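You operate a simulated robot arm through the tools that you are given. There is no shell and no other tool.

You run a simulated robot arm. Do the job below in one go: nothing can be reset, and whatever is moved stays where it is left.

JOB
Release the held reading, zero the light meter and park it at 1.5 m.
Fine: HOLD once, then ZERO with the flap shut; the flap stays shut.

The check looks at the end state, three seconds after you hand in, the way a careful person would. Anything else that was tipped, shoved, dropped, spilled or broken makes it a failure.

ROBOT AND FRAMES
A 6-joint arm with a two-finger gripper, fixed in place. Base frame: the origin is at the foot of the arm, x ahead of it, y to its left, z up; the work surface is at about z = 0.78. Units: m, degrees, N and s.
Its first joint turns from -166.0 to 166.0 degrees. Payload 3.43 kg.
Tool frame: the origin (TCP) lies between the finger pads and is the grasp point; the fingertips stand 0.02 m ahead of it; z points along the fingers, y is the line along which they close. The gripper opens to 0.19 m. The gripper's body begins 0.248 m behind the TCP.
Orientation is that of the tool frame in the base frame, as a unit quaternion [x, y, z, w]. With the fingers straight down and closing along the base's y, the tool's x points along the base's -x, its y along +y and its z along -z.

CONTROLS
- The arm moves only by the tool play_rows. Its arguments are lists of equal length, an entry for each row: "fingers": the opening, from 0 (shut) to 1 (fully open); "dp": the shift along the tool's x, y, z in units of 100 mm (1.0 is 100 mm), a list of three; "rotation": the turn, a rotation vector about the tool's x, y, z in units of 180 degrees (1.0 is 180 degrees), a list of three. In form: {"fingers": [fingers, ...], "dp": [[dx, dy, dz], ...], "rotation": [[rx, ry, rz], ...]}. A call has 1 to 20 rows; each row is the pose to reach, as a shift and turn from the pose commanded when the call began, along the tool's axes at that moment. A call with a number of a shift or a turn outside -1 to 1 is refused whole. A row lasts 0.2 s, in which the tool goes at most 0.05 m and 8.6 degrees; a call with a longer step from one row to the next is refused whole, and so is a gripper value outside its range. Where a pose cannot be reached the arm comes as near as it can. A force on the tool above 40 N (or 10 N above the force at the start of the call, whichever is more), or a blocked arm, ends the call early, and 0.2 s more pass. The fingers move at their own pace (about 0.153 m/s each) and stop on an object; they squeeze with about 39 N. The grip force told is the motor's: it shows also when the fingers shut on nothing. Time passes only in rows, and 0.2 s behind the last, so rows that repeat a pose let the fingers close. The reply holds the time, the measured pose of the TCP, the force on the tool along the base axes, the opening and the grip force, in the units named above and with some noise, with the torque about the TCP (base axes, N m) and any sound that the robot's microphone picked up, and new pictures: "views" is both (left out), scene, wrist or none.
- Cameras (640 x 400 px; columns grow to the right, rows downward): "scene" is fixed at [0.2203, -0.4993, 1.5945]; the picture's right is [0.70, -0.72, 0.00], its down [-0.50, -0.49, -0.72] and it looks along [0.51, 0.50, -0.70] (base axes); focal length 358 px, centre (320, 200). "wrist" rides on the gripper at [0.071, -0.008, -0.288] in the tool frame; the picture's right is [0.12, 0.99, 0.00], its down [-0.96, 0.12, -0.25] and it looks along [-0.25, 0.03, 0.97] (tool axes); focal length 261 px, centre (320, 200). There is no depth. A picture from a camera that has moved, and an enlarged one, comes with that camera's place and axes in the base frame and with its lens.
- raise_lower(by): slides the trunk up (or, below 0, down) by that many m; the arm rides with it, the base frame stays. It gives what a move gives, with no picture.
- close_up(camera, box): a new picture of the part [left, top, right, bottom] of that camera's present view, enlarged. No time passes.
- close_job(): hands the job in; it is judged then, once.

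Nothing tells you positions but the pictures and the camera data. Unless the task says otherwise, let go and move clear before handing in.

The tools are called after "Emit:" as a command line: name --argument value ..., lists and objects as JSON in quotes. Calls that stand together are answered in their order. play_rows: Moves the arm, as the interface text tells. Its arguments: {"type":"object","properties":{"fingers":{"type":"array","items":{"type":"number"}},"dp":{"type":"array","items":{"type":"array","items":{"type":"number"}}},"rotation":{"type":"array","items":{"type":"array","items":{"type":"number"}}},"views":{"type":"string","enum":["both","scene","wrist","none"]}},"required":["fingers","dp","rotation"]} The other tools are called the same way: raise_lower (by) slides the trunk up or down; close_up (camera, box) takes an enlarged picture of a part of a camera's view; close_job () hands the job in.

At the start:

```text
clock: 0.0
tool_pos: [0.7851, -0.0601, 1.18]
tool_rot: [0.0, 1.0, 0.0, -0.001]
force: [0.1, 0.0, 0.4]
torque: [0.0, 0.02, -0.01]
finger_gap: 0.1899
grip_force: 0.1
trunk travel left (down, up): [-0.225, 0.215]
```

scene: 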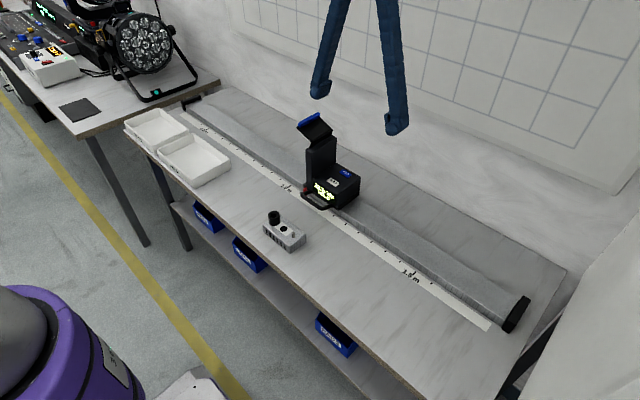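
wrist: 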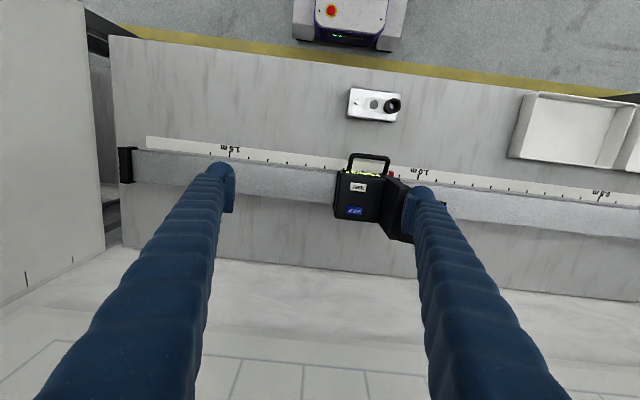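

I see a bench with a rail and tape scale, a light-meter carriage on the rail near the middle with its flap open, and a small block with knobs in front. I'll look closer before moving.

Emit:
close_up --camera "scene" --box '[260, 100, 400, 220]'

Emit:
close_up --camera "wrist" --box '[300, 130, 460, 250]'

Emit:
close_up --camera "scene" --box '[360, 210, 540, 340]'

Emit:
close_up --camera "wrist" --box '[100, 110, 340, 220]'

Emit:
close_up --camera "scene" --box '[240, 195, 330, 265]'

```text
3.33 times, centred on (330, 160) of scene
camera zoom: at [0.2203, -0.4993, 1.5945], right [0.7, -0.72, 0.0], down [-0.5, -0.49, -0.72], along [0.51, 0.5, -0.7], focal length 1193 px, centre (287, 333)
```

zoom: 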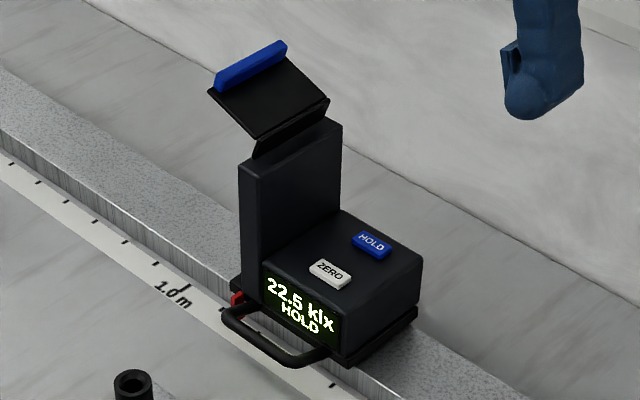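

```text
3.33 times, centred on (380, 190) of wrist
camera zoom: at [0.7171, -0.0684, 1.4669], right [-0.12, 0.99, 0.0], down [0.96, 0.12, 0.25], along [0.24, 0.03, -0.97], focal length 869 px, centre (120, 233)
```

zoom: 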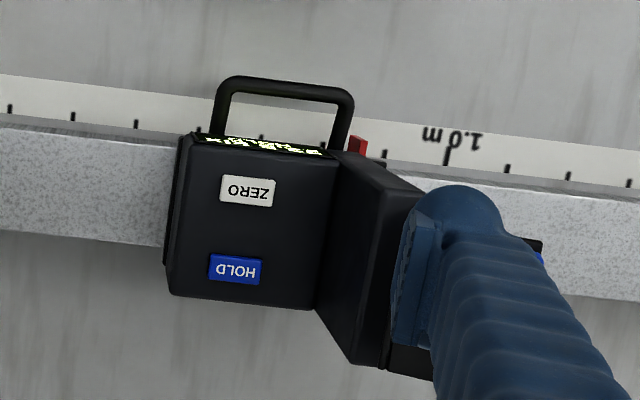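

```text
3.08 times, centred on (450, 275) of scene
camera zoom: at [0.2203, -0.4993, 1.5945], right [0.7, -0.72, 0.0], down [-0.5, -0.49, -0.72], along [0.51, 0.5, -0.7], focal length 1101 px, centre (-80, -31)
```

zoom: 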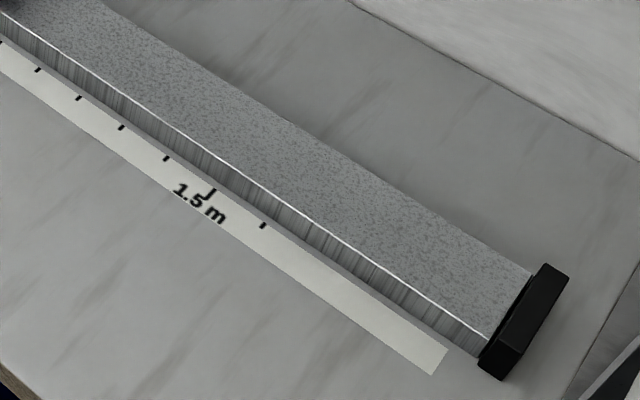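

```text
2.67 times, centred on (220, 165) of wrist
camera zoom: at [0.7171, -0.0684, 1.4669], right [-0.12, 0.99, 0.0], down [0.96, 0.12, 0.25], along [0.24, 0.03, -0.97], focal length 695 px, centre (587, 293)
```

zoom: 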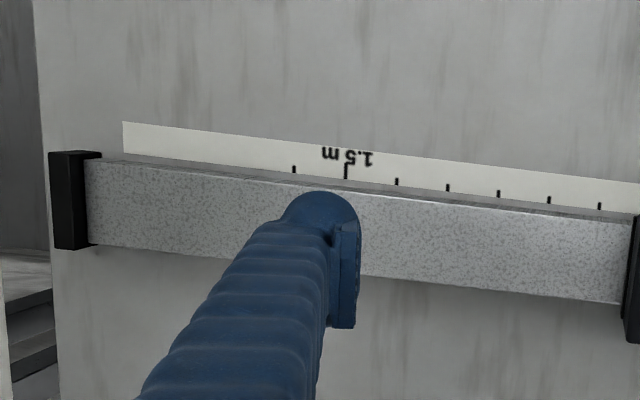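

```text
5.71 times, centred on (285, 230) of scene
camera zoom: at [0.2203, -0.4993, 1.5945], right [0.7, -0.72, 0.0], down [-0.5, -0.49, -0.72], along [0.51, 0.5, -0.7], focal length 2045 px, centre (520, 29)
```

zoom: 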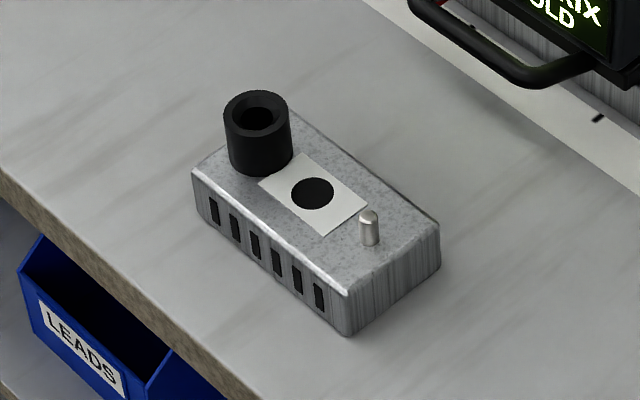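

The meter's red pointer sits near y≈0.125. The 1.5 m mark is near y≈-0.295, HOLD near (0.875, 0.032, 0.886) and ZERO near (0.819, 0.032, 0.886). I'll shut the fingers and come above the meter for a better look.

Emit:
play_rows --fingers '[0, 0, 0, 0, 0]' --dp '[[0, 0, 0], [-0.2, 0.2, 0.2], [-0.45, 0.46, 0.4], [-0.7, 0.7, 0.6], [-0.9, 0.92, 0.7]]' --rotation '[[0, 0, 0], [0, 0, 0], [0, 0, 0], [0, 0, 0], [0, 0, 0]]'

```text
clock: 1.2
tool_pos: [0.8773, 0.0328, 1.1112]
tool_rot: [0.001, 1.0, 0.0, -0.001]
force: [0.0, 1.3, -0.5]
torque: [-0.05, 0.03, 0.02]
finger_gap: 0.0
grip_force: 34.8
trunk travel left (down, up): [-0.225, 0.215]
camera wrist: at [0.809, 0.0249, 1.3976], right [-0.12, 0.99, 0.0], down [0.96, 0.12, 0.25], along [0.24, 0.03, -0.97], focal length 261 px, centre (320, 200)
```

scene: 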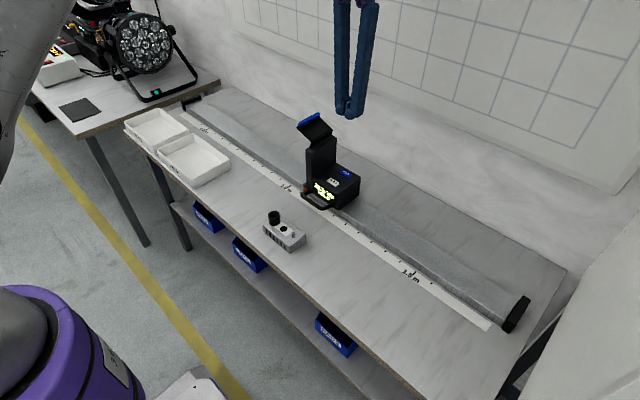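
wrist: 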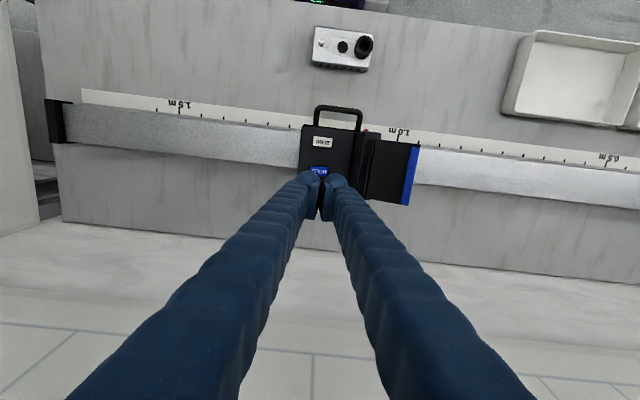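

Emit:
close_up --camera "wrist" --box '[270, 90, 450, 220]'

Emit:
close_up --camera "scene" --box '[280, 100, 380, 220]'

```text
3.08 times, centred on (360, 155) of wrist
camera zoom: at [0.809, 0.0249, 1.3976], right [-0.12, 0.99, 0.0], down [0.96, 0.12, 0.25], along [0.24, 0.03, -0.97], focal length 802 px, centre (197, 338)
```

zoom: 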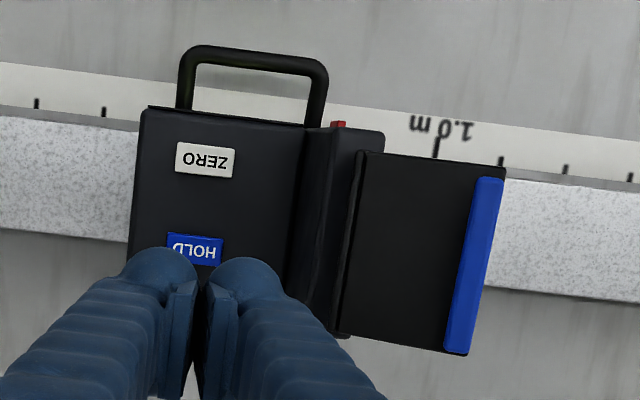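

```text
3.33 times, centred on (330, 160) of scene
camera zoom: at [0.2203, -0.4993, 1.5945], right [0.7, -0.72, 0.0], down [-0.5, -0.49, -0.72], along [0.51, 0.5, -0.7], focal length 1193 px, centre (287, 333)
```

zoom: 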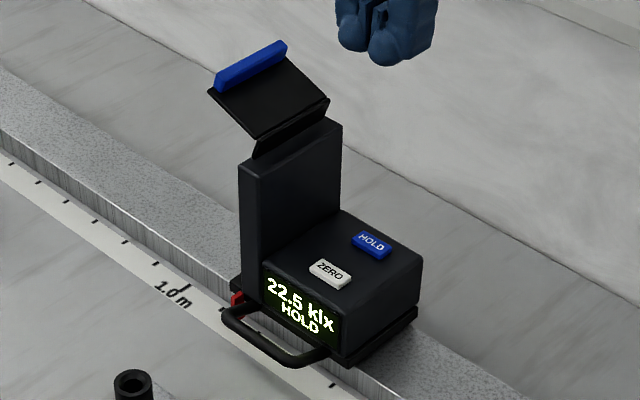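

The flap is hinged at the top of the tower and opened up and outward (toward +y). The fingers are above HOLD, so I'll descend to just over it.

Emit:
play_rows --fingers '[0, 0, 0, 0]' --dp '[[0, 0, 0.3], [0, 0, 0.6], [0, 0, 0.9], [0, 0, 1.0]]' --rotation '[[0, 0, 0], [0, 0, 0], [0, 0, 0], [0, 0, 0]]'

```text
clock: 2.2
tool_pos: [0.8767, 0.0334, 1.0109]
tool_rot: [-0.001, 1.0, 0.001, 0.0]
force: [-0.4, 0.2, -0.4]
torque: [-0.01, 0.01, 0.0]
finger_gap: 0.0001
grip_force: 34.4
trunk travel left (down, up): [-0.225, 0.215]
camera wrist: at [0.8075, 0.0245, 1.2971], right [-0.12, 0.99, 0.0], down [0.96, 0.12, 0.25], along [0.25, 0.03, -0.97], focal length 261 px, centre (320, 200)
```

scene: 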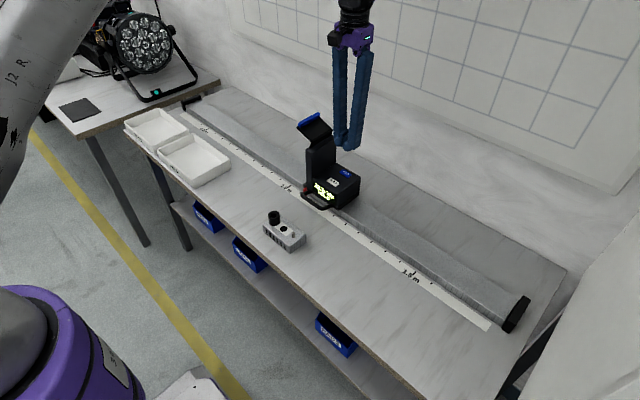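
wrist: 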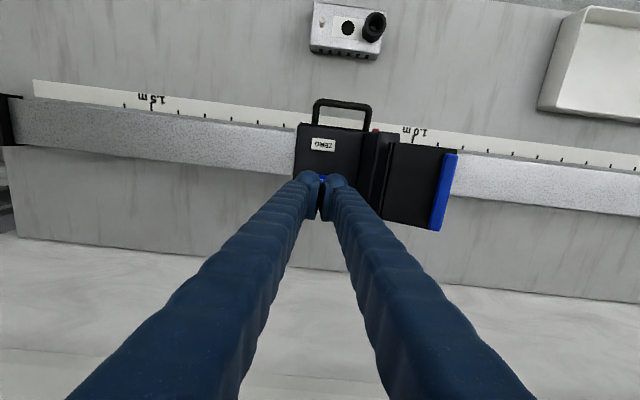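

Aligned over HOLD. I'll lower to about 2 cm above the button.

Emit:
play_rows --fingers '[0, 0, 0, 0]' --dp '[[0, 0, 0.3], [0, 0, 0.6], [0, 0, 0.8], [0, 0, 0.85]]' --rotation '[[0, 0, 0], [0, 0, 0], [0, 0, 0], [0, 0, 0]]'

Emit:
close_up --camera "scene" --box '[280, 100, 380, 220]'

Emit:
close_up --camera "wrist" --box '[240, 80, 480, 240]'

```text
clock: 3.2
tool_pos: [0.8745, 0.0329, 0.9261]
tool_rot: [0.0, 1.0, 0.0, -0.001]
force: [0.6, 0.0, -0.2]
torque: [0.03, 0.03, 0.02]
finger_gap: 0.0
grip_force: 34.3
trunk travel left (down, up): [-0.225, 0.215]
camera wrist: at [0.8072, 0.0235, 1.2122], right [-0.12, 0.99, 0.0], down [0.96, 0.12, 0.25], along [0.24, 0.03, -0.97], focal length 261 px, centre (320, 200)
```

scene: 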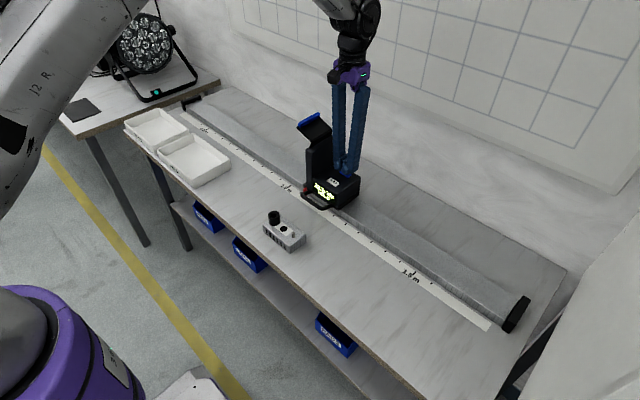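
wrist: 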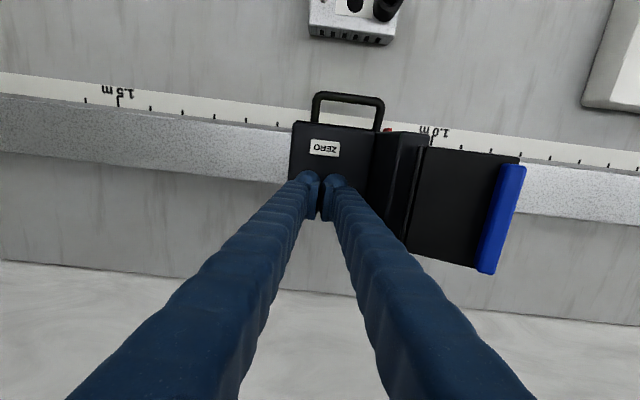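

```text
3.33 times, centred on (330, 160) of scene
camera zoom: at [0.2203, -0.4993, 1.5945], right [0.7, -0.72, 0.0], down [-0.5, -0.49, -0.72], along [0.51, 0.5, -0.7], focal length 1193 px, centre (287, 333)
```

zoom: 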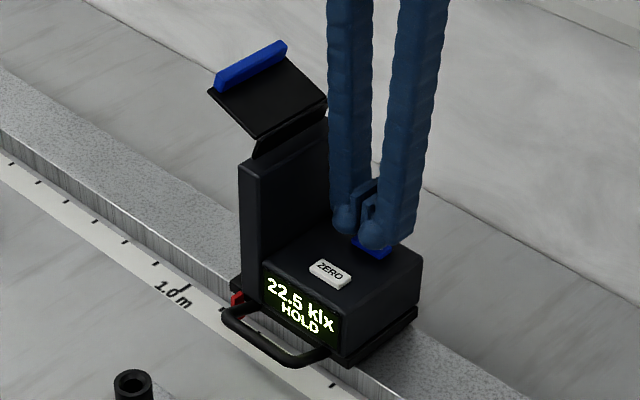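

```text
2.50 times, centred on (360, 160) of wrist
camera zoom: at [0.8072, 0.0235, 1.2122], right [-0.12, 0.99, 0.0], down [0.96, 0.12, 0.25], along [0.24, 0.03, -0.97], focal length 652 px, centre (220, 300)
```

zoom: 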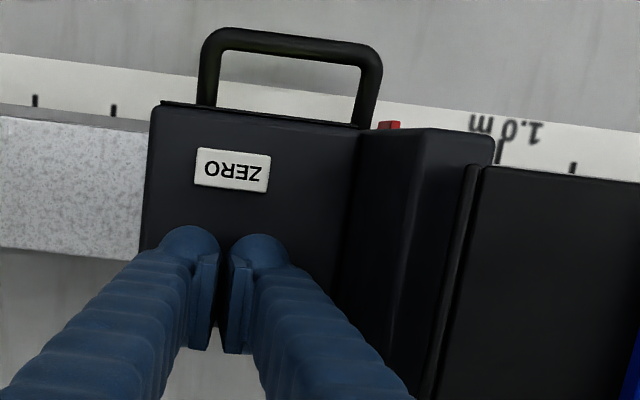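

Tips hover about 2 cm above HOLD. I'll press slowly in millimetre steps and watch force and sound.

Emit:
play_rows --fingers '[0, 0, 0, 0, 0, 0]' --dp '[[0, 0, 0.06], [0, 0, 0.1], [0, 0, 0.13], [0, 0, 0.15], [0, 0, 0.17], [0, 0, 0.19]]' --rotation '[[0, 0, 0], [0, 0, 0], [0, 0, 0], [0, 0, 0], [0, 0, 0], [0, 0, 0]]' --views "scene"

Emit:
close_up --camera "scene" --box '[300, 150, 370, 220]'

```text
clock: 4.6
tool_pos: [0.8755, 0.0325, 0.9091]
tool_rot: [0.0, 1.0, 0.0, 0.0]
force: [-0.7, 1.9, 4.1]
torque: [0.03, 0.02, 0.02]
finger_gap: 0.006
grip_force: 34.4
trunk travel left (down, up): [-0.225, 0.215]
heard: click
```

scene: 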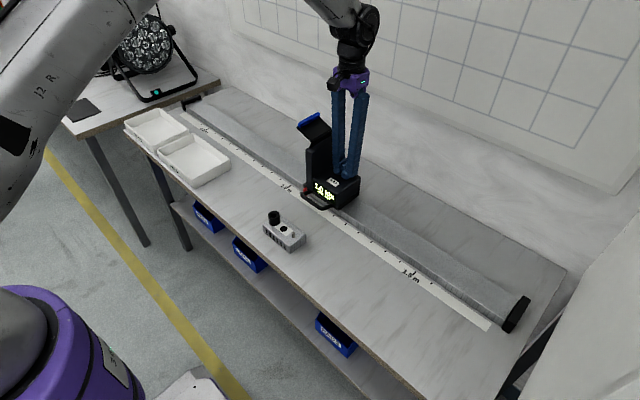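

```text
5.71 times, centred on (335, 185) of scene
camera zoom: at [0.2203, -0.4993, 1.5945], right [0.7, -0.72, 0.0], down [-0.5, -0.49, -0.72], along [0.51, 0.5, -0.7], focal length 2045 px, centre (234, 286)
```

zoom: 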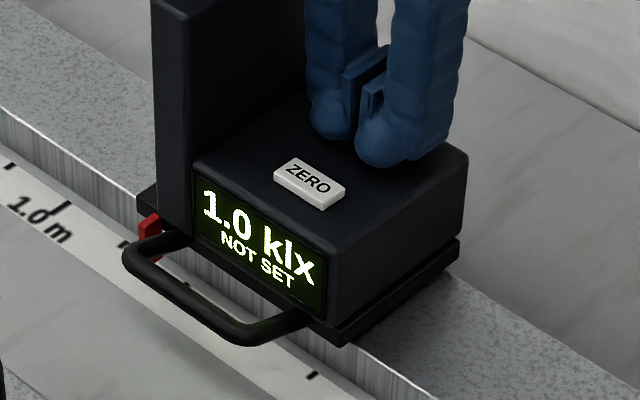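

One click was heard and the display changed from "HOLD" to "1.0 klx / NOT SET", so the hold is released. I'll lift straight off.

Emit:
play_rows --fingers '[0, 0, 0, 0, 0]' --dp '[[0, 0, -0.1], [0, 0, -0.3], [0, 0, -0.6], [0, 0, -0.9], [0, 0, -1.0]]' --rotation '[[0, 0, 0], [0, 0, 0], [0, 0, 0], [0, 0, 0], [0, 0, 0]]' --views "scene"

Emit:
close_up --camera "scene" --box '[280, 100, 380, 220]'

```text
clock: 5.8
tool_pos: [0.8759, 0.0327, 1.0068]
tool_rot: [0.0, 1.0, 0.0, 0.0]
force: [0.0, -0.5, 0.7]
torque: [-0.03, -0.01, 0.02]
finger_gap: 0.0002
grip_force: 34.0
trunk travel left (down, up): [-0.225, 0.215]
```

scene: 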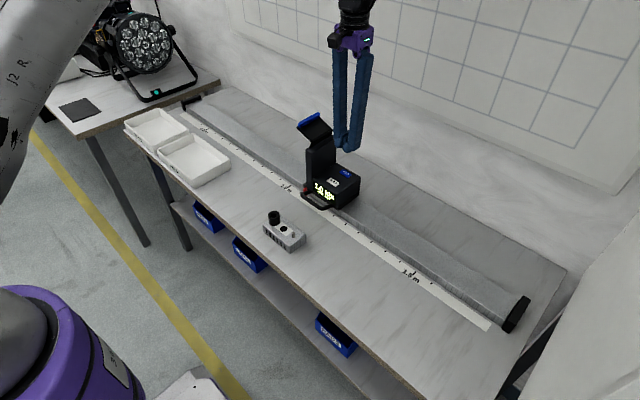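

```text
3.33 times, centred on (330, 160) of scene
camera zoom: at [0.2203, -0.4993, 1.5945], right [0.7, -0.72, 0.0], down [-0.5, -0.49, -0.72], along [0.51, 0.5, -0.7], focal length 1193 px, centre (287, 333)
```

zoom: 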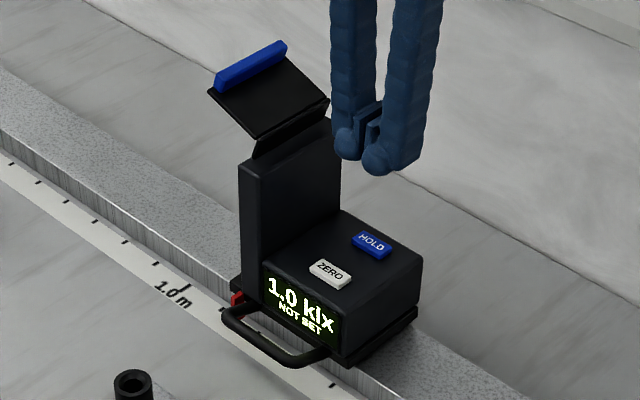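

HOLD is done. Next I want a view of the flap from its open side, so I'll rise and swing the tool over to +y with a tilt.

Emit:
play_rows --fingers '[0, 0, 0, 0]' --dp '[[0.2, 0, -0.3], [0.4, 0, -0.6], [0.6, 0, -0.9], [0.8, 0, -1.0]]' --rotation '[[0, 0, 0], [0, 0, 0], [0, 0, 0], [0, 0, 0]]' --views "none"

Emit:
play_rows --fingers '[0, 0, 0, 0, 0, 0, 0]' --dp '[[0, 0.15, -0.2], [0, 0.3, -0.4], [0, 0.45, -0.6], [0, 0.6, -0.6], [0, 0.75, -0.6], [0, 0.9, -0.6], [0, 1.0, -0.6]]' --rotation '[[0.04, 0, 0], [0.08, 0, 0], [0.12, 0, 0], [0.16, 0, 0], [0.2, 0, 0], [0.24, 0, 0], [0.25, 0, 0]]' --views "both"

```text
clock: 6.8
tool_pos: [0.7973, 0.032, 1.1078]
tool_rot: [0.0, 1.0, 0.0, 0.001]
force: [-0.1, 0.2, -0.6]
torque: [0.01, -0.05, -0.02]
finger_gap: 0.0
grip_force: 34.1
trunk travel left (down, up): [-0.225, 0.215]
```

```text
clock: 8.4
tool_pos: [0.7956, 0.1336, 1.1658]
tool_rot: [-0.001, 0.924, -0.383, 0.001]
force: [-0.6, 0.9, 0.0]
torque: [-0.12, 0.01, 0.0]
finger_gap: 0.0
grip_force: 33.9
trunk travel left (down, up): [-0.225, 0.215]
camera wrist: at [0.7258, 0.3307, 1.3745], right [-0.12, 0.7, -0.7], down [0.96, 0.26, 0.09], along [0.25, -0.67, -0.7], focal length 261 px, centre (320, 200)
```

scene: 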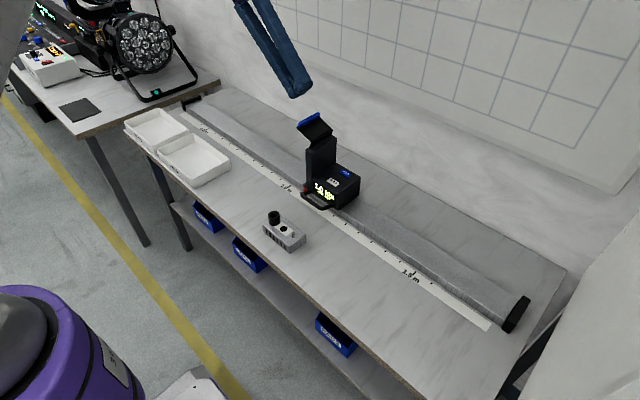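
wrist: 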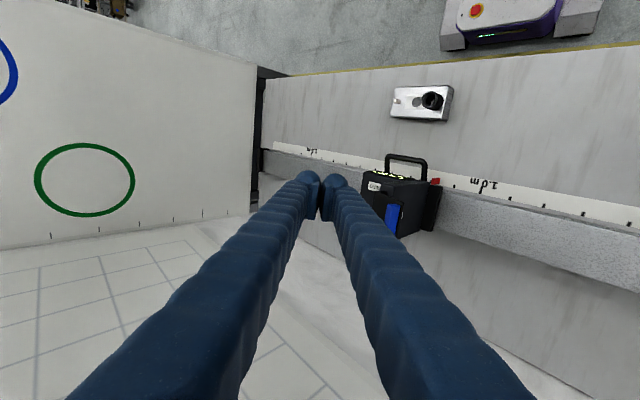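

Emit:
play_rows --fingers '[0, 0, 0, 0, 0]' --dp '[[0, 0.2, -0.2], [0, 0.4, -0.4], [0, 0.6, -0.6], [0, 0.8, -0.8], [0, 1.0, -0.85]]' --rotation '[[0.02, 0, 0], [0.04, 0, 0], [0.06, 0, 0], [0.08, 0, 0], [0.1, 0, 0]]' --views "both"

Emit:
close_up --camera "wrist" --box '[340, 100, 500, 260]'

```text
clock: 9.6
tool_pos: [0.7873, 0.2523, 1.1516]
tool_rot: [-0.002, 0.853, -0.522, 0.004]
force: [-0.5, -0.4, 0.3]
torque: [-0.01, -0.01, 0.04]
finger_gap: 0.0002
grip_force: 34.3
out of reach, approached as far as the arm can: row 5
trunk travel left (down, up): [-0.225, 0.215]
camera wrist: at [0.7161, 0.5038, 1.2897], right [-0.12, 0.45, -0.88], down [0.96, 0.28, 0.01], along [0.25, -0.85, -0.47], focal length 261 px, centre (320, 200)
```

scene: 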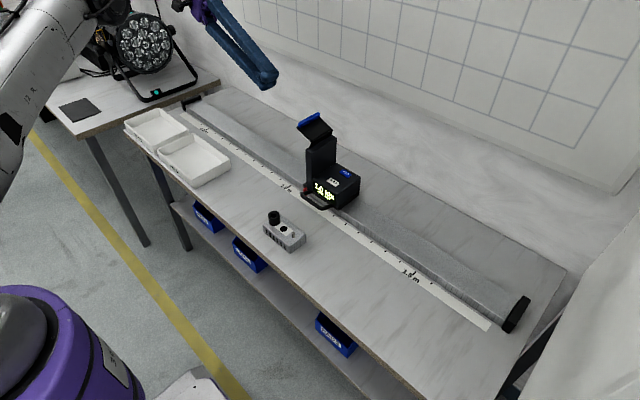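
wrist: 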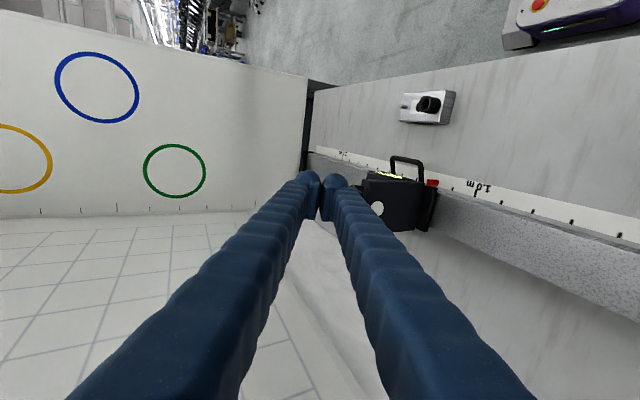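

```text
2.50 times, centred on (420, 180) of wrist
camera zoom: at [0.7161, 0.5038, 1.2897], right [-0.12, 0.45, -0.88], down [0.96, 0.28, 0.01], along [0.25, -0.85, -0.47], focal length 652 px, centre (70, 250)
```

zoom: 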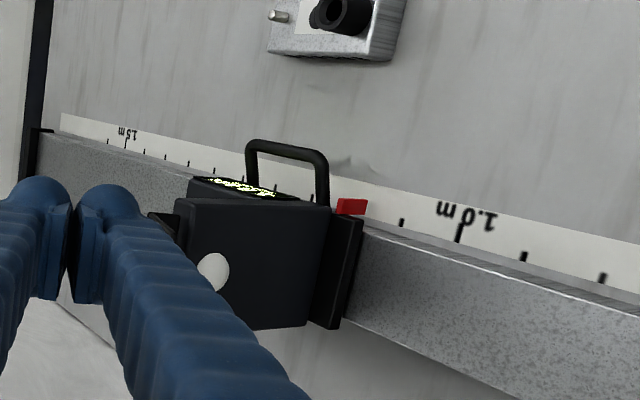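

The white sensor disc is on the tower's +y face. So the flap is hinged at the tower's top edge and has to swing down over that face. I'll straighten the tool and turn it 90° so both fingers sit in the x-plane.

Emit:
play_rows --fingers '[0, 0, 0, 0, 0, 0, 0, 0]' --dp '[[-0.1, 0, 0], [-0.2, 0, 0], [-0.3, 0, 0], [-0.4, 0, 0], [-0.5, 0, 0], [-0.5, 0, 0], [-0.5, 0, 0], [-0.5, 0, 0]]' --rotation '[[-0.045, 0, 0], [-0.09, 0, 0], [-0.135, 0, 0], [-0.18, 0, 0], [-0.225, 0, 0], [-0.27, 0, 0], [-0.315, 0, 0], [-0.35, 0, 0]]' --views "none"

Emit:
play_rows --fingers '[0, 0, 0, 0, 0, 0, 0, 0, 0, 0, 0, 0]' --dp '[[0, 0, 0], [0, 0, 0], [0, 0, 0], [0, 0, 0], [0, 0, 0], [0, 0, 0], [0, 0, 0], [0, 0, 0], [0, 0, 0], [0, 0, 0], [0, 0, 0], [0, 0, 0]]' --rotation '[[0, 0, 0.045], [0, 0, 0.09], [0, 0, 0.135], [0, 0, 0.18], [0, 0, 0.225], [0, 0, 0.27], [0, 0, 0.315], [0, 0, 0.36], [0, 0, 0.405], [0, 0, 0.45], [0, 0, 0.49], [0, 0, 0.5]]' --views "both"

```text
clock: 11.4
tool_pos: [0.8372, 0.251, 1.1521]
tool_rot: [0.0, 1.0, 0.001, 0.0]
force: [0.3, -0.4, 0.1]
torque: [0.08, -0.01, -0.02]
finger_gap: 0.0
grip_force: 34.8
trunk travel left (down, up): [-0.225, 0.215]
```

```text
clock: 14.0
tool_pos: [0.8377, 0.2507, 1.1511]
tool_rot: [0.708, 0.706, 0.0, 0.0]
force: [-1.4, 0.3, -0.9]
torque: [-0.02, -0.02, -0.04]
finger_gap: 0.0002
grip_force: 34.5
trunk travel left (down, up): [-0.225, 0.215]
camera wrist: at [0.8303, 0.3215, 1.4378], right [0.99, 0.12, 0.0], down [0.11, -0.96, 0.25], along [0.03, -0.25, -0.97], focal length 261 px, centre (320, 200)
```

scene: 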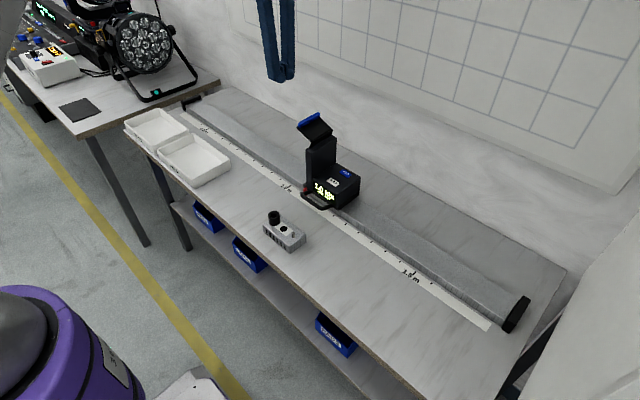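
wrist: 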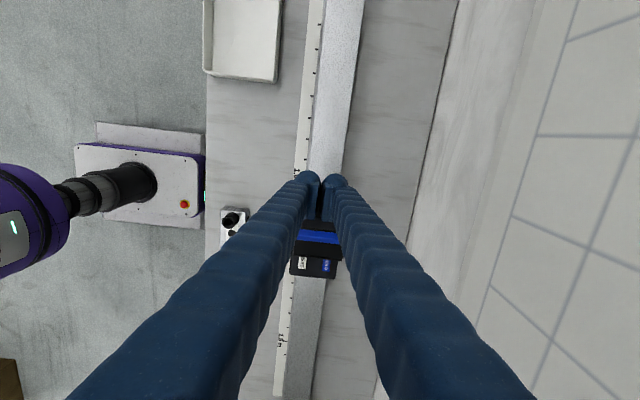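

Emit:
close_up --camera "wrist" --box '[260, 160, 380, 290]'

```text
3.08 times, centred on (320, 225) of wrist
camera zoom: at [0.8303, 0.3215, 1.4378], right [0.99, 0.12, 0.0], down [0.11, -0.96, 0.25], along [0.03, -0.25, -0.97], focal length 802 px, centre (320, 123)
```

zoom: 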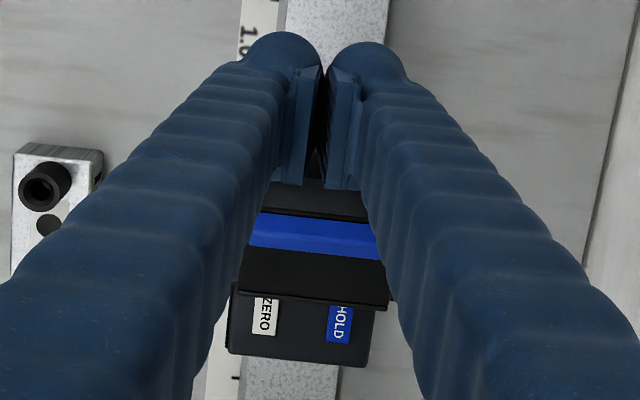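

The tab is at about (0.846, 0.156, 1.036) and the hinge at about (y 0.115, z 0.99). I'll bring the closed fingertips just above the tab's outer edge.

Emit:
play_rows --fingers '[0, 0, 0, 0, 0]' --dp '[[-0.2, 0.08, 0.15], [-0.4, 0.08, 0.3], [-0.6, 0.08, 0.45], [-0.77, 0.08, 0.6], [-0.77, 0.08, 0.6]]' --rotation '[[0, 0, 0], [0, 0, 0], [0, 0, 0], [0, 0, 0], [0, 0, 0]]' --views "both"

Emit:
close_up --camera "scene" --box '[260, 60, 380, 200]'

Emit:
close_up --camera "wrist" --box '[260, 160, 380, 290]'

```text
clock: 15.2
tool_pos: [0.8439, 0.1751, 1.0907]
tool_rot: [0.707, 0.707, 0.0, -0.001]
force: [-0.4, -0.3, -0.8]
torque: [-0.01, 0.02, 0.0]
finger_gap: 0.0
grip_force: 34.8
trunk travel left (down, up): [-0.225, 0.215]
camera wrist: at [0.8369, 0.2453, 1.377], right [0.99, 0.12, 0.0], down [0.12, -0.96, 0.25], along [0.03, -0.25, -0.97], focal length 261 px, centre (320, 200)
```

scene: 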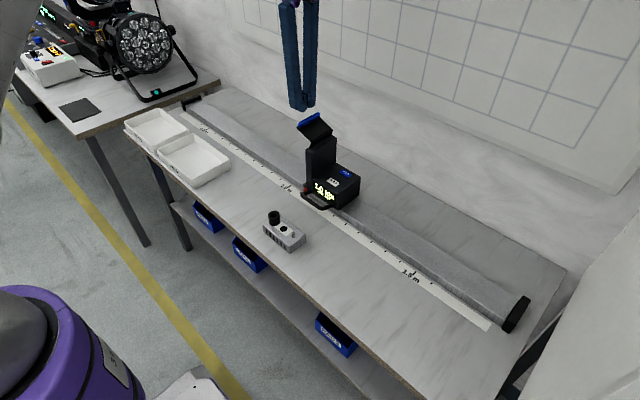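
wrist: 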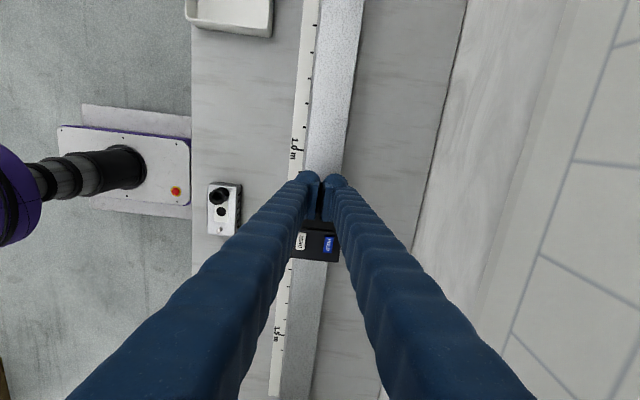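

```text
2.86 times, centred on (320, 130) of scene
camera zoom: at [0.2203, -0.4993, 1.5945], right [0.7, -0.72, 0.0], down [-0.5, -0.49, -0.72], along [0.51, 0.5, -0.7], focal length 1023 px, centre (320, 400)
```

zoom: 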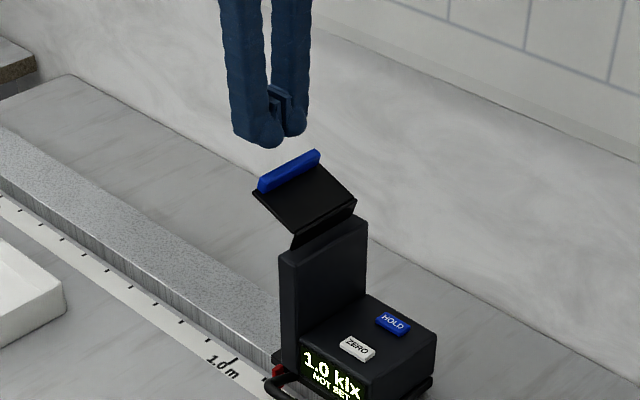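

```text
3.08 times, centred on (320, 225) of wrist
camera zoom: at [0.8369, 0.2453, 1.377], right [0.99, 0.12, 0.0], down [0.12, -0.96, 0.25], along [0.03, -0.25, -0.97], focal length 802 px, centre (320, 123)
```

zoom: 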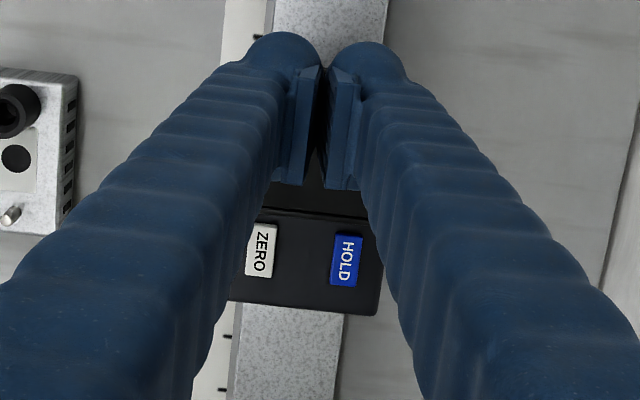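

Fingertips hang just over the outer part of the tab. I'll push it down in 1 cm steps.

Emit:
play_rows --fingers '[0, 0, 0, 0, 0, 0, 0]' --dp '[[0, 0, 0.1], [0, 0, 0.2], [0, 0, 0.3], [0, 0, 0.4], [0, 0, 0.5], [0, 0, 0.6], [0, 0, 0.7]]' --rotation '[[0, 0, 0], [0, 0, 0], [0, 0, 0], [0, 0, 0], [0, 0, 0], [0, 0, 0], [0, 0, 0]]' --views "both"

Emit:
close_up --camera "scene" --box '[260, 80, 380, 220]'

Emit:
close_up --camera "wrist" --box '[260, 160, 380, 290]'

```text
clock: 16.8
tool_pos: [0.843, 0.1745, 1.0212]
tool_rot: [0.707, 0.707, -0.001, 0.0]
force: [0.0, -0.2, 0.4]
torque: [0.0, 0.0, 0.01]
finger_gap: 0.0
grip_force: 33.9
trunk travel left (down, up): [-0.225, 0.215]
camera wrist: at [0.8368, 0.245, 1.308], right [0.99, 0.12, 0.0], down [0.12, -0.96, 0.25], along [0.03, -0.25, -0.97], focal length 261 px, centre (320, 200)
```

scene: 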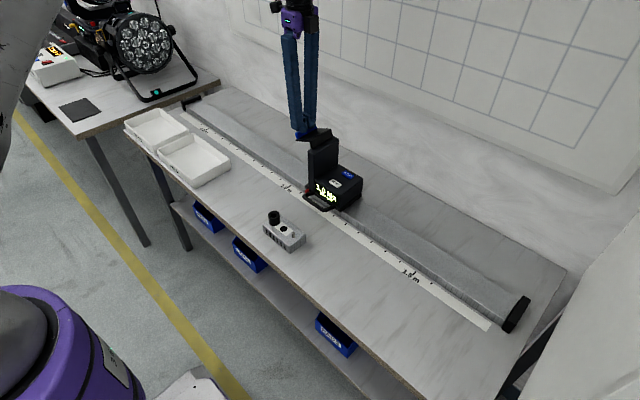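
wrist: 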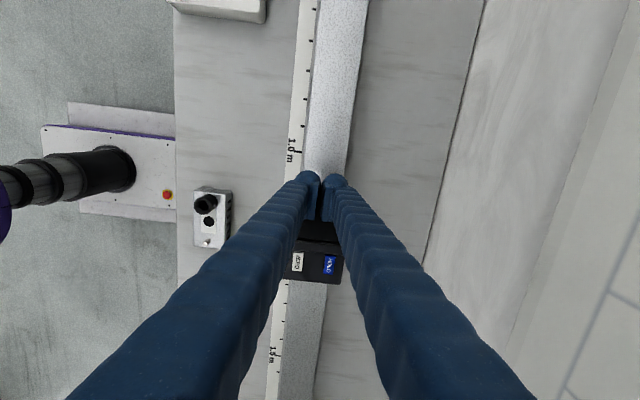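

```text
2.86 times, centred on (320, 150) of scene
camera zoom: at [0.2203, -0.4993, 1.5945], right [0.7, -0.72, 0.0], down [-0.5, -0.49, -0.72], along [0.51, 0.5, -0.7], focal length 1023 px, centre (320, 343)
```

zoom: 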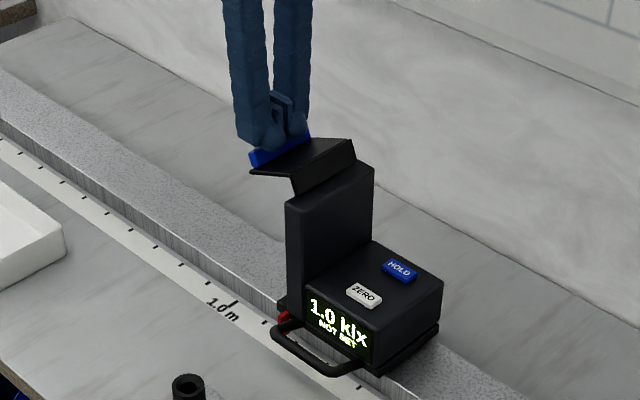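

```text
3.08 times, centred on (320, 225) of wrist
camera zoom: at [0.8368, 0.245, 1.308], right [0.99, 0.12, 0.0], down [0.12, -0.96, 0.25], along [0.03, -0.25, -0.97], focal length 802 px, centre (320, 123)
```

zoom: 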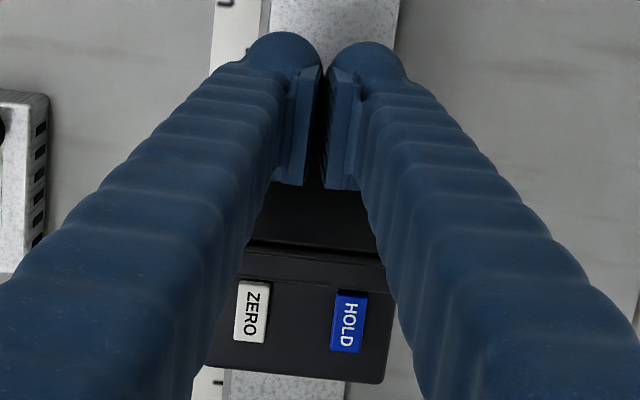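

The tab is turning down under the fingers with little force, and the meter crept only a few millimetres. I'll continue down along the arc, easing slightly toward the tower.

Emit:
play_rows --fingers '[0, 0, 0, 0, 0, 0, 0]' --dp '[[0, 0, 0.1], [0, 0, 0.2], [0, 0, 0.3], [-0.01, 0, 0.4], [-0.02, 0, 0.5], [-0.03, 0, 0.6], [-0.04, 0, 0.7]]' --rotation '[[0, 0, 0], [0, 0, 0], [0, 0, 0], [0, 0, 0], [0, 0, 0], [0, 0, 0], [0, 0, 0]]' --views "both"

Emit:
close_up --camera "scene" --box '[260, 80, 380, 220]'

Emit:
close_up --camera "wrist" --box '[260, 160, 380, 290]'

```text
clock: 18.4
tool_pos: [0.8448, 0.1723, 0.9521]
tool_rot: [0.707, 0.707, -0.001, -0.001]
force: [-0.5, 0.1, -0.1]
torque: [-0.01, 0.0, 0.0]
finger_gap: 0.0
grip_force: 34.0
trunk travel left (down, up): [-0.225, 0.215]
camera wrist: at [0.8379, 0.2421, 1.2387], right [0.99, 0.12, 0.0], down [0.12, -0.96, 0.25], along [0.03, -0.25, -0.97], focal length 261 px, centre (320, 200)
```

scene: 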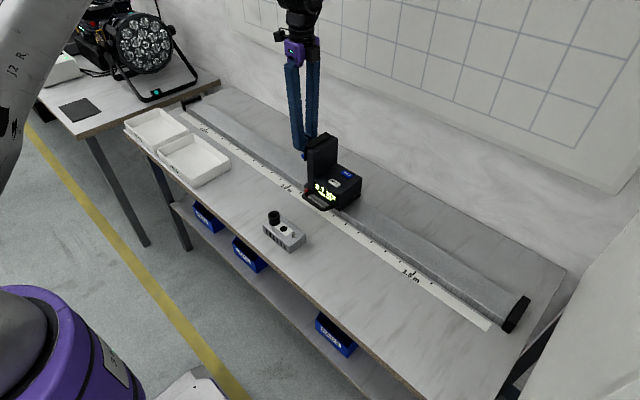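
wrist: 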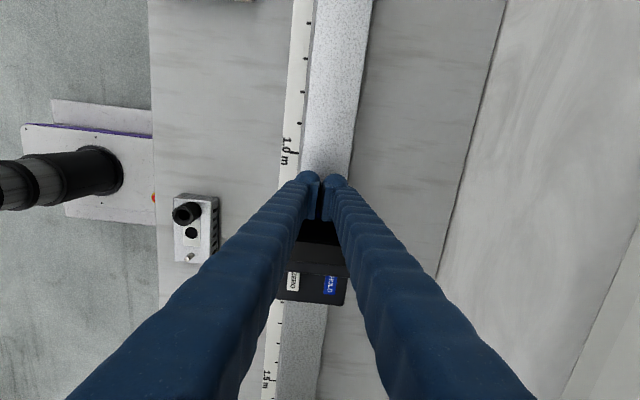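

```text
2.86 times, centred on (320, 150) of scene
camera zoom: at [0.2203, -0.4993, 1.5945], right [0.7, -0.72, 0.0], down [-0.5, -0.49, -0.72], along [0.51, 0.5, -0.7], focal length 1023 px, centre (320, 343)
```

zoom: 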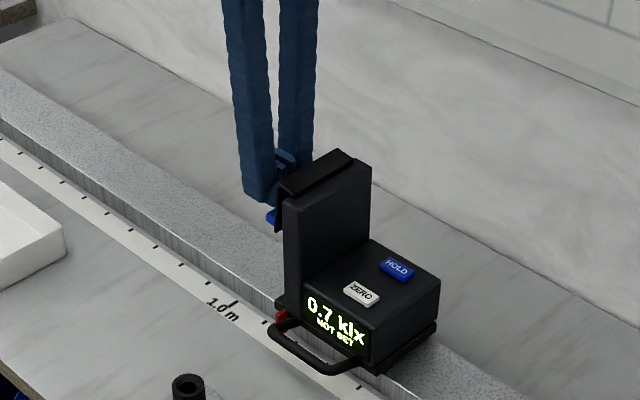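

```text
3.08 times, centred on (320, 225) of wrist
camera zoom: at [0.8379, 0.2421, 1.2387], right [0.99, 0.12, 0.0], down [0.12, -0.96, 0.25], along [0.03, -0.25, -0.97], focal length 802 px, centre (320, 123)
```

zoom: 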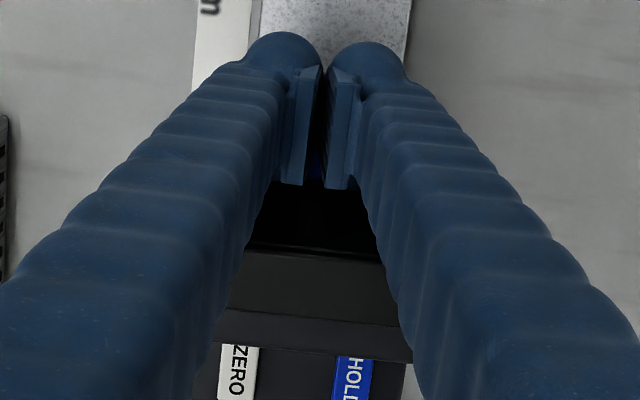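

The flap hangs almost shut (display 0.7 klx). I'll drop the tips a bit further, then press it toward the tower.

Emit:
play_rows --fingers '[0, 0, 0, 0, 0, 0]' --dp '[[0, 0, 0.1], [0, 0, 0.2], [-0.04, 0, 0.2], [-0.08, 0, 0.2], [-0.11, 0, 0.2], [-0.13, 0, 0.2]]' --rotation '[[0, 0, 0], [0, 0, 0], [0, 0, 0], [0, 0, 0], [0, 0, 0], [0, 0, 0]]' --views "both"

Emit:
close_up --camera "scene" --box '[260, 80, 380, 220]'

Emit:
close_up --camera "wrist" --box '[260, 160, 380, 290]'

```text
clock: 19.8
tool_pos: [0.8438, 0.1573, 0.9311]
tool_rot: [0.707, 0.707, 0.001, 0.0]
force: [1.3, 2.4, -0.8]
torque: [0.01, 0.03, 0.01]
finger_gap: 0.0061
grip_force: 34.4
trunk travel left (down, up): [-0.225, 0.215]
camera wrist: at [0.8375, 0.2285, 1.2186], right [0.99, 0.12, 0.0], down [0.12, -0.96, 0.25], along [0.03, -0.25, -0.97], focal length 261 px, centre (320, 200)
```

scene: 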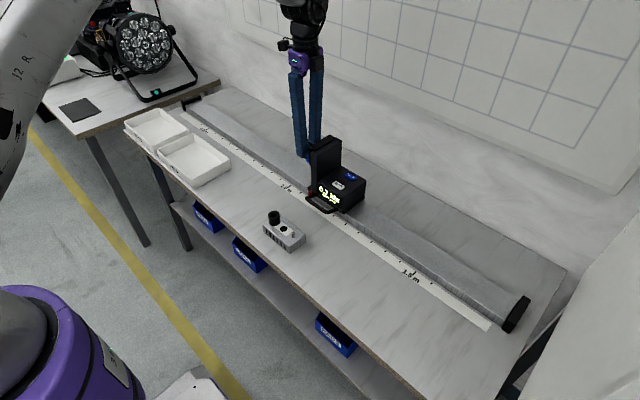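
wrist: 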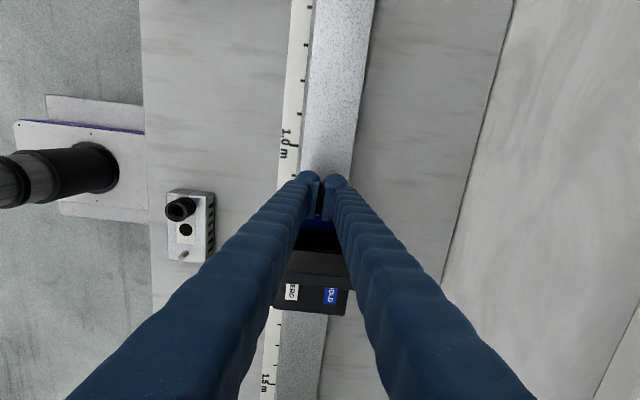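

```text
2.86 times, centred on (320, 150) of scene
camera zoom: at [0.2203, -0.4993, 1.5945], right [0.7, -0.72, 0.0], down [-0.5, -0.49, -0.72], along [0.51, 0.5, -0.7], focal length 1023 px, centre (320, 343)
```

zoom: 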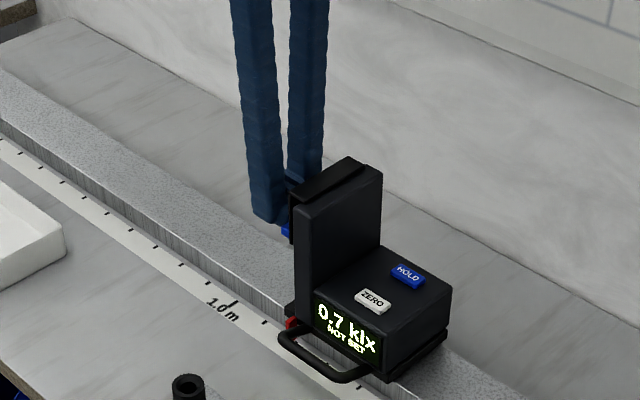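

```text
3.08 times, centred on (320, 225) of wrist
camera zoom: at [0.8375, 0.2285, 1.2186], right [0.99, 0.12, 0.0], down [0.12, -0.96, 0.25], along [0.03, -0.25, -0.97], focal length 802 px, centre (320, 123)
```

zoom: 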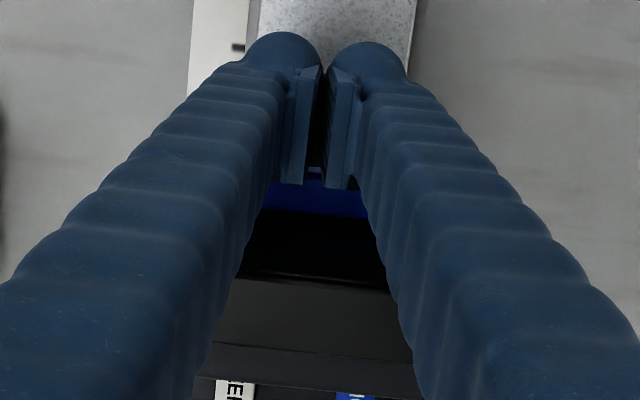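

The flap is against the tower and the meter has begun sliding as a unit (2.4 N), reading a steady 0.7 klx. I'll back off to +y and check that the flap stays shut.

Emit:
play_rows --fingers '[0, 0, 0, 0, 0]' --dp '[[0.1, 0, 0], [0.3, 0, 0], [0.6, 0, -0.1], [0.8, 0, -0.3], [0.95, 0, -0.6]]' --rotation '[[0, 0, 0], [0, 0, 0], [0, 0, 0], [0, 0, 0], [0, 0, 0]]' --views "both"

Emit:
close_up --camera "scene" --box '[260, 80, 380, 220]'

Emit:
close_up --camera "wrist" --box '[230, 180, 410, 320]'

```text
clock: 21.0
tool_pos: [0.8468, 0.2502, 0.9928]
tool_rot: [0.708, 0.707, -0.001, -0.001]
force: [1.0, 0.8, -0.1]
torque: [0.01, 0.0, 0.01]
finger_gap: 0.0001
grip_force: 34.5
trunk travel left (down, up): [-0.225, 0.215]
camera wrist: at [0.839, 0.3206, 1.2794], right [0.99, 0.12, 0.0], down [0.12, -0.96, 0.25], along [0.03, -0.25, -0.97], focal length 261 px, centre (320, 200)
```

scene: 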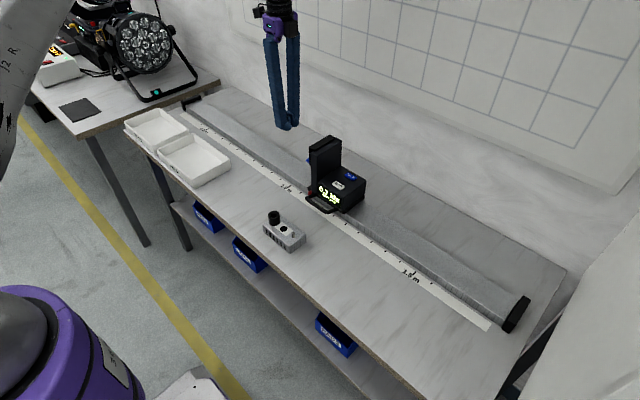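
wrist: 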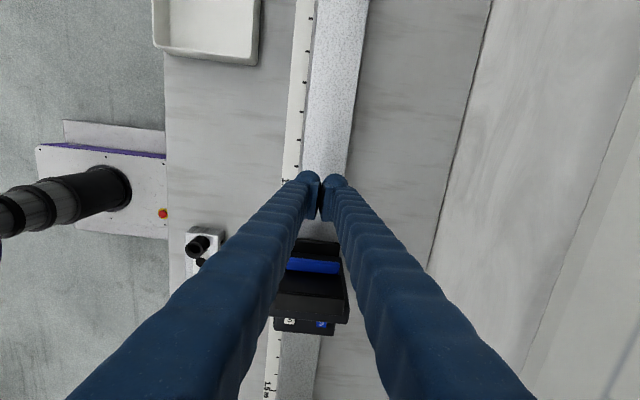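

```text
2.86 times, centred on (320, 150) of scene
camera zoom: at [0.2203, -0.4993, 1.5945], right [0.7, -0.72, 0.0], down [-0.5, -0.49, -0.72], along [0.51, 0.5, -0.7], focal length 1023 px, centre (320, 343)
```

zoom: 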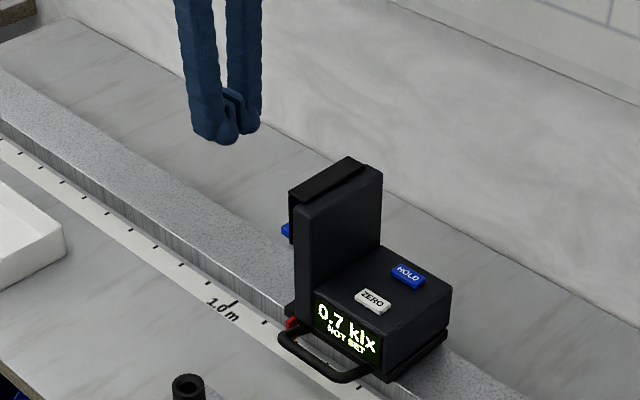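

```text
2.86 times, centred on (320, 250) of wrist
camera zoom: at [0.839, 0.3206, 1.2794], right [0.99, 0.12, 0.0], down [0.12, -0.96, 0.25], along [0.03, -0.25, -0.97], focal length 745 px, centre (320, 57)
```

zoom: 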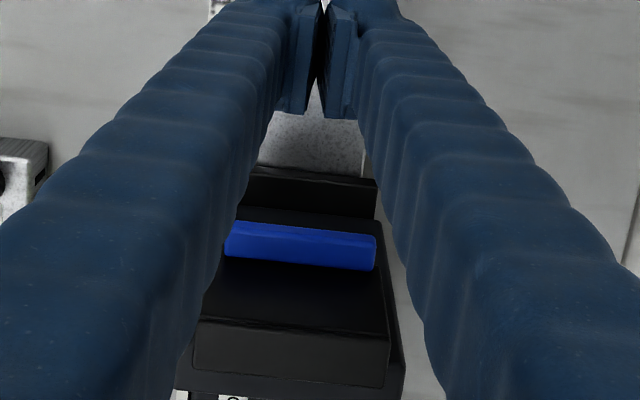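

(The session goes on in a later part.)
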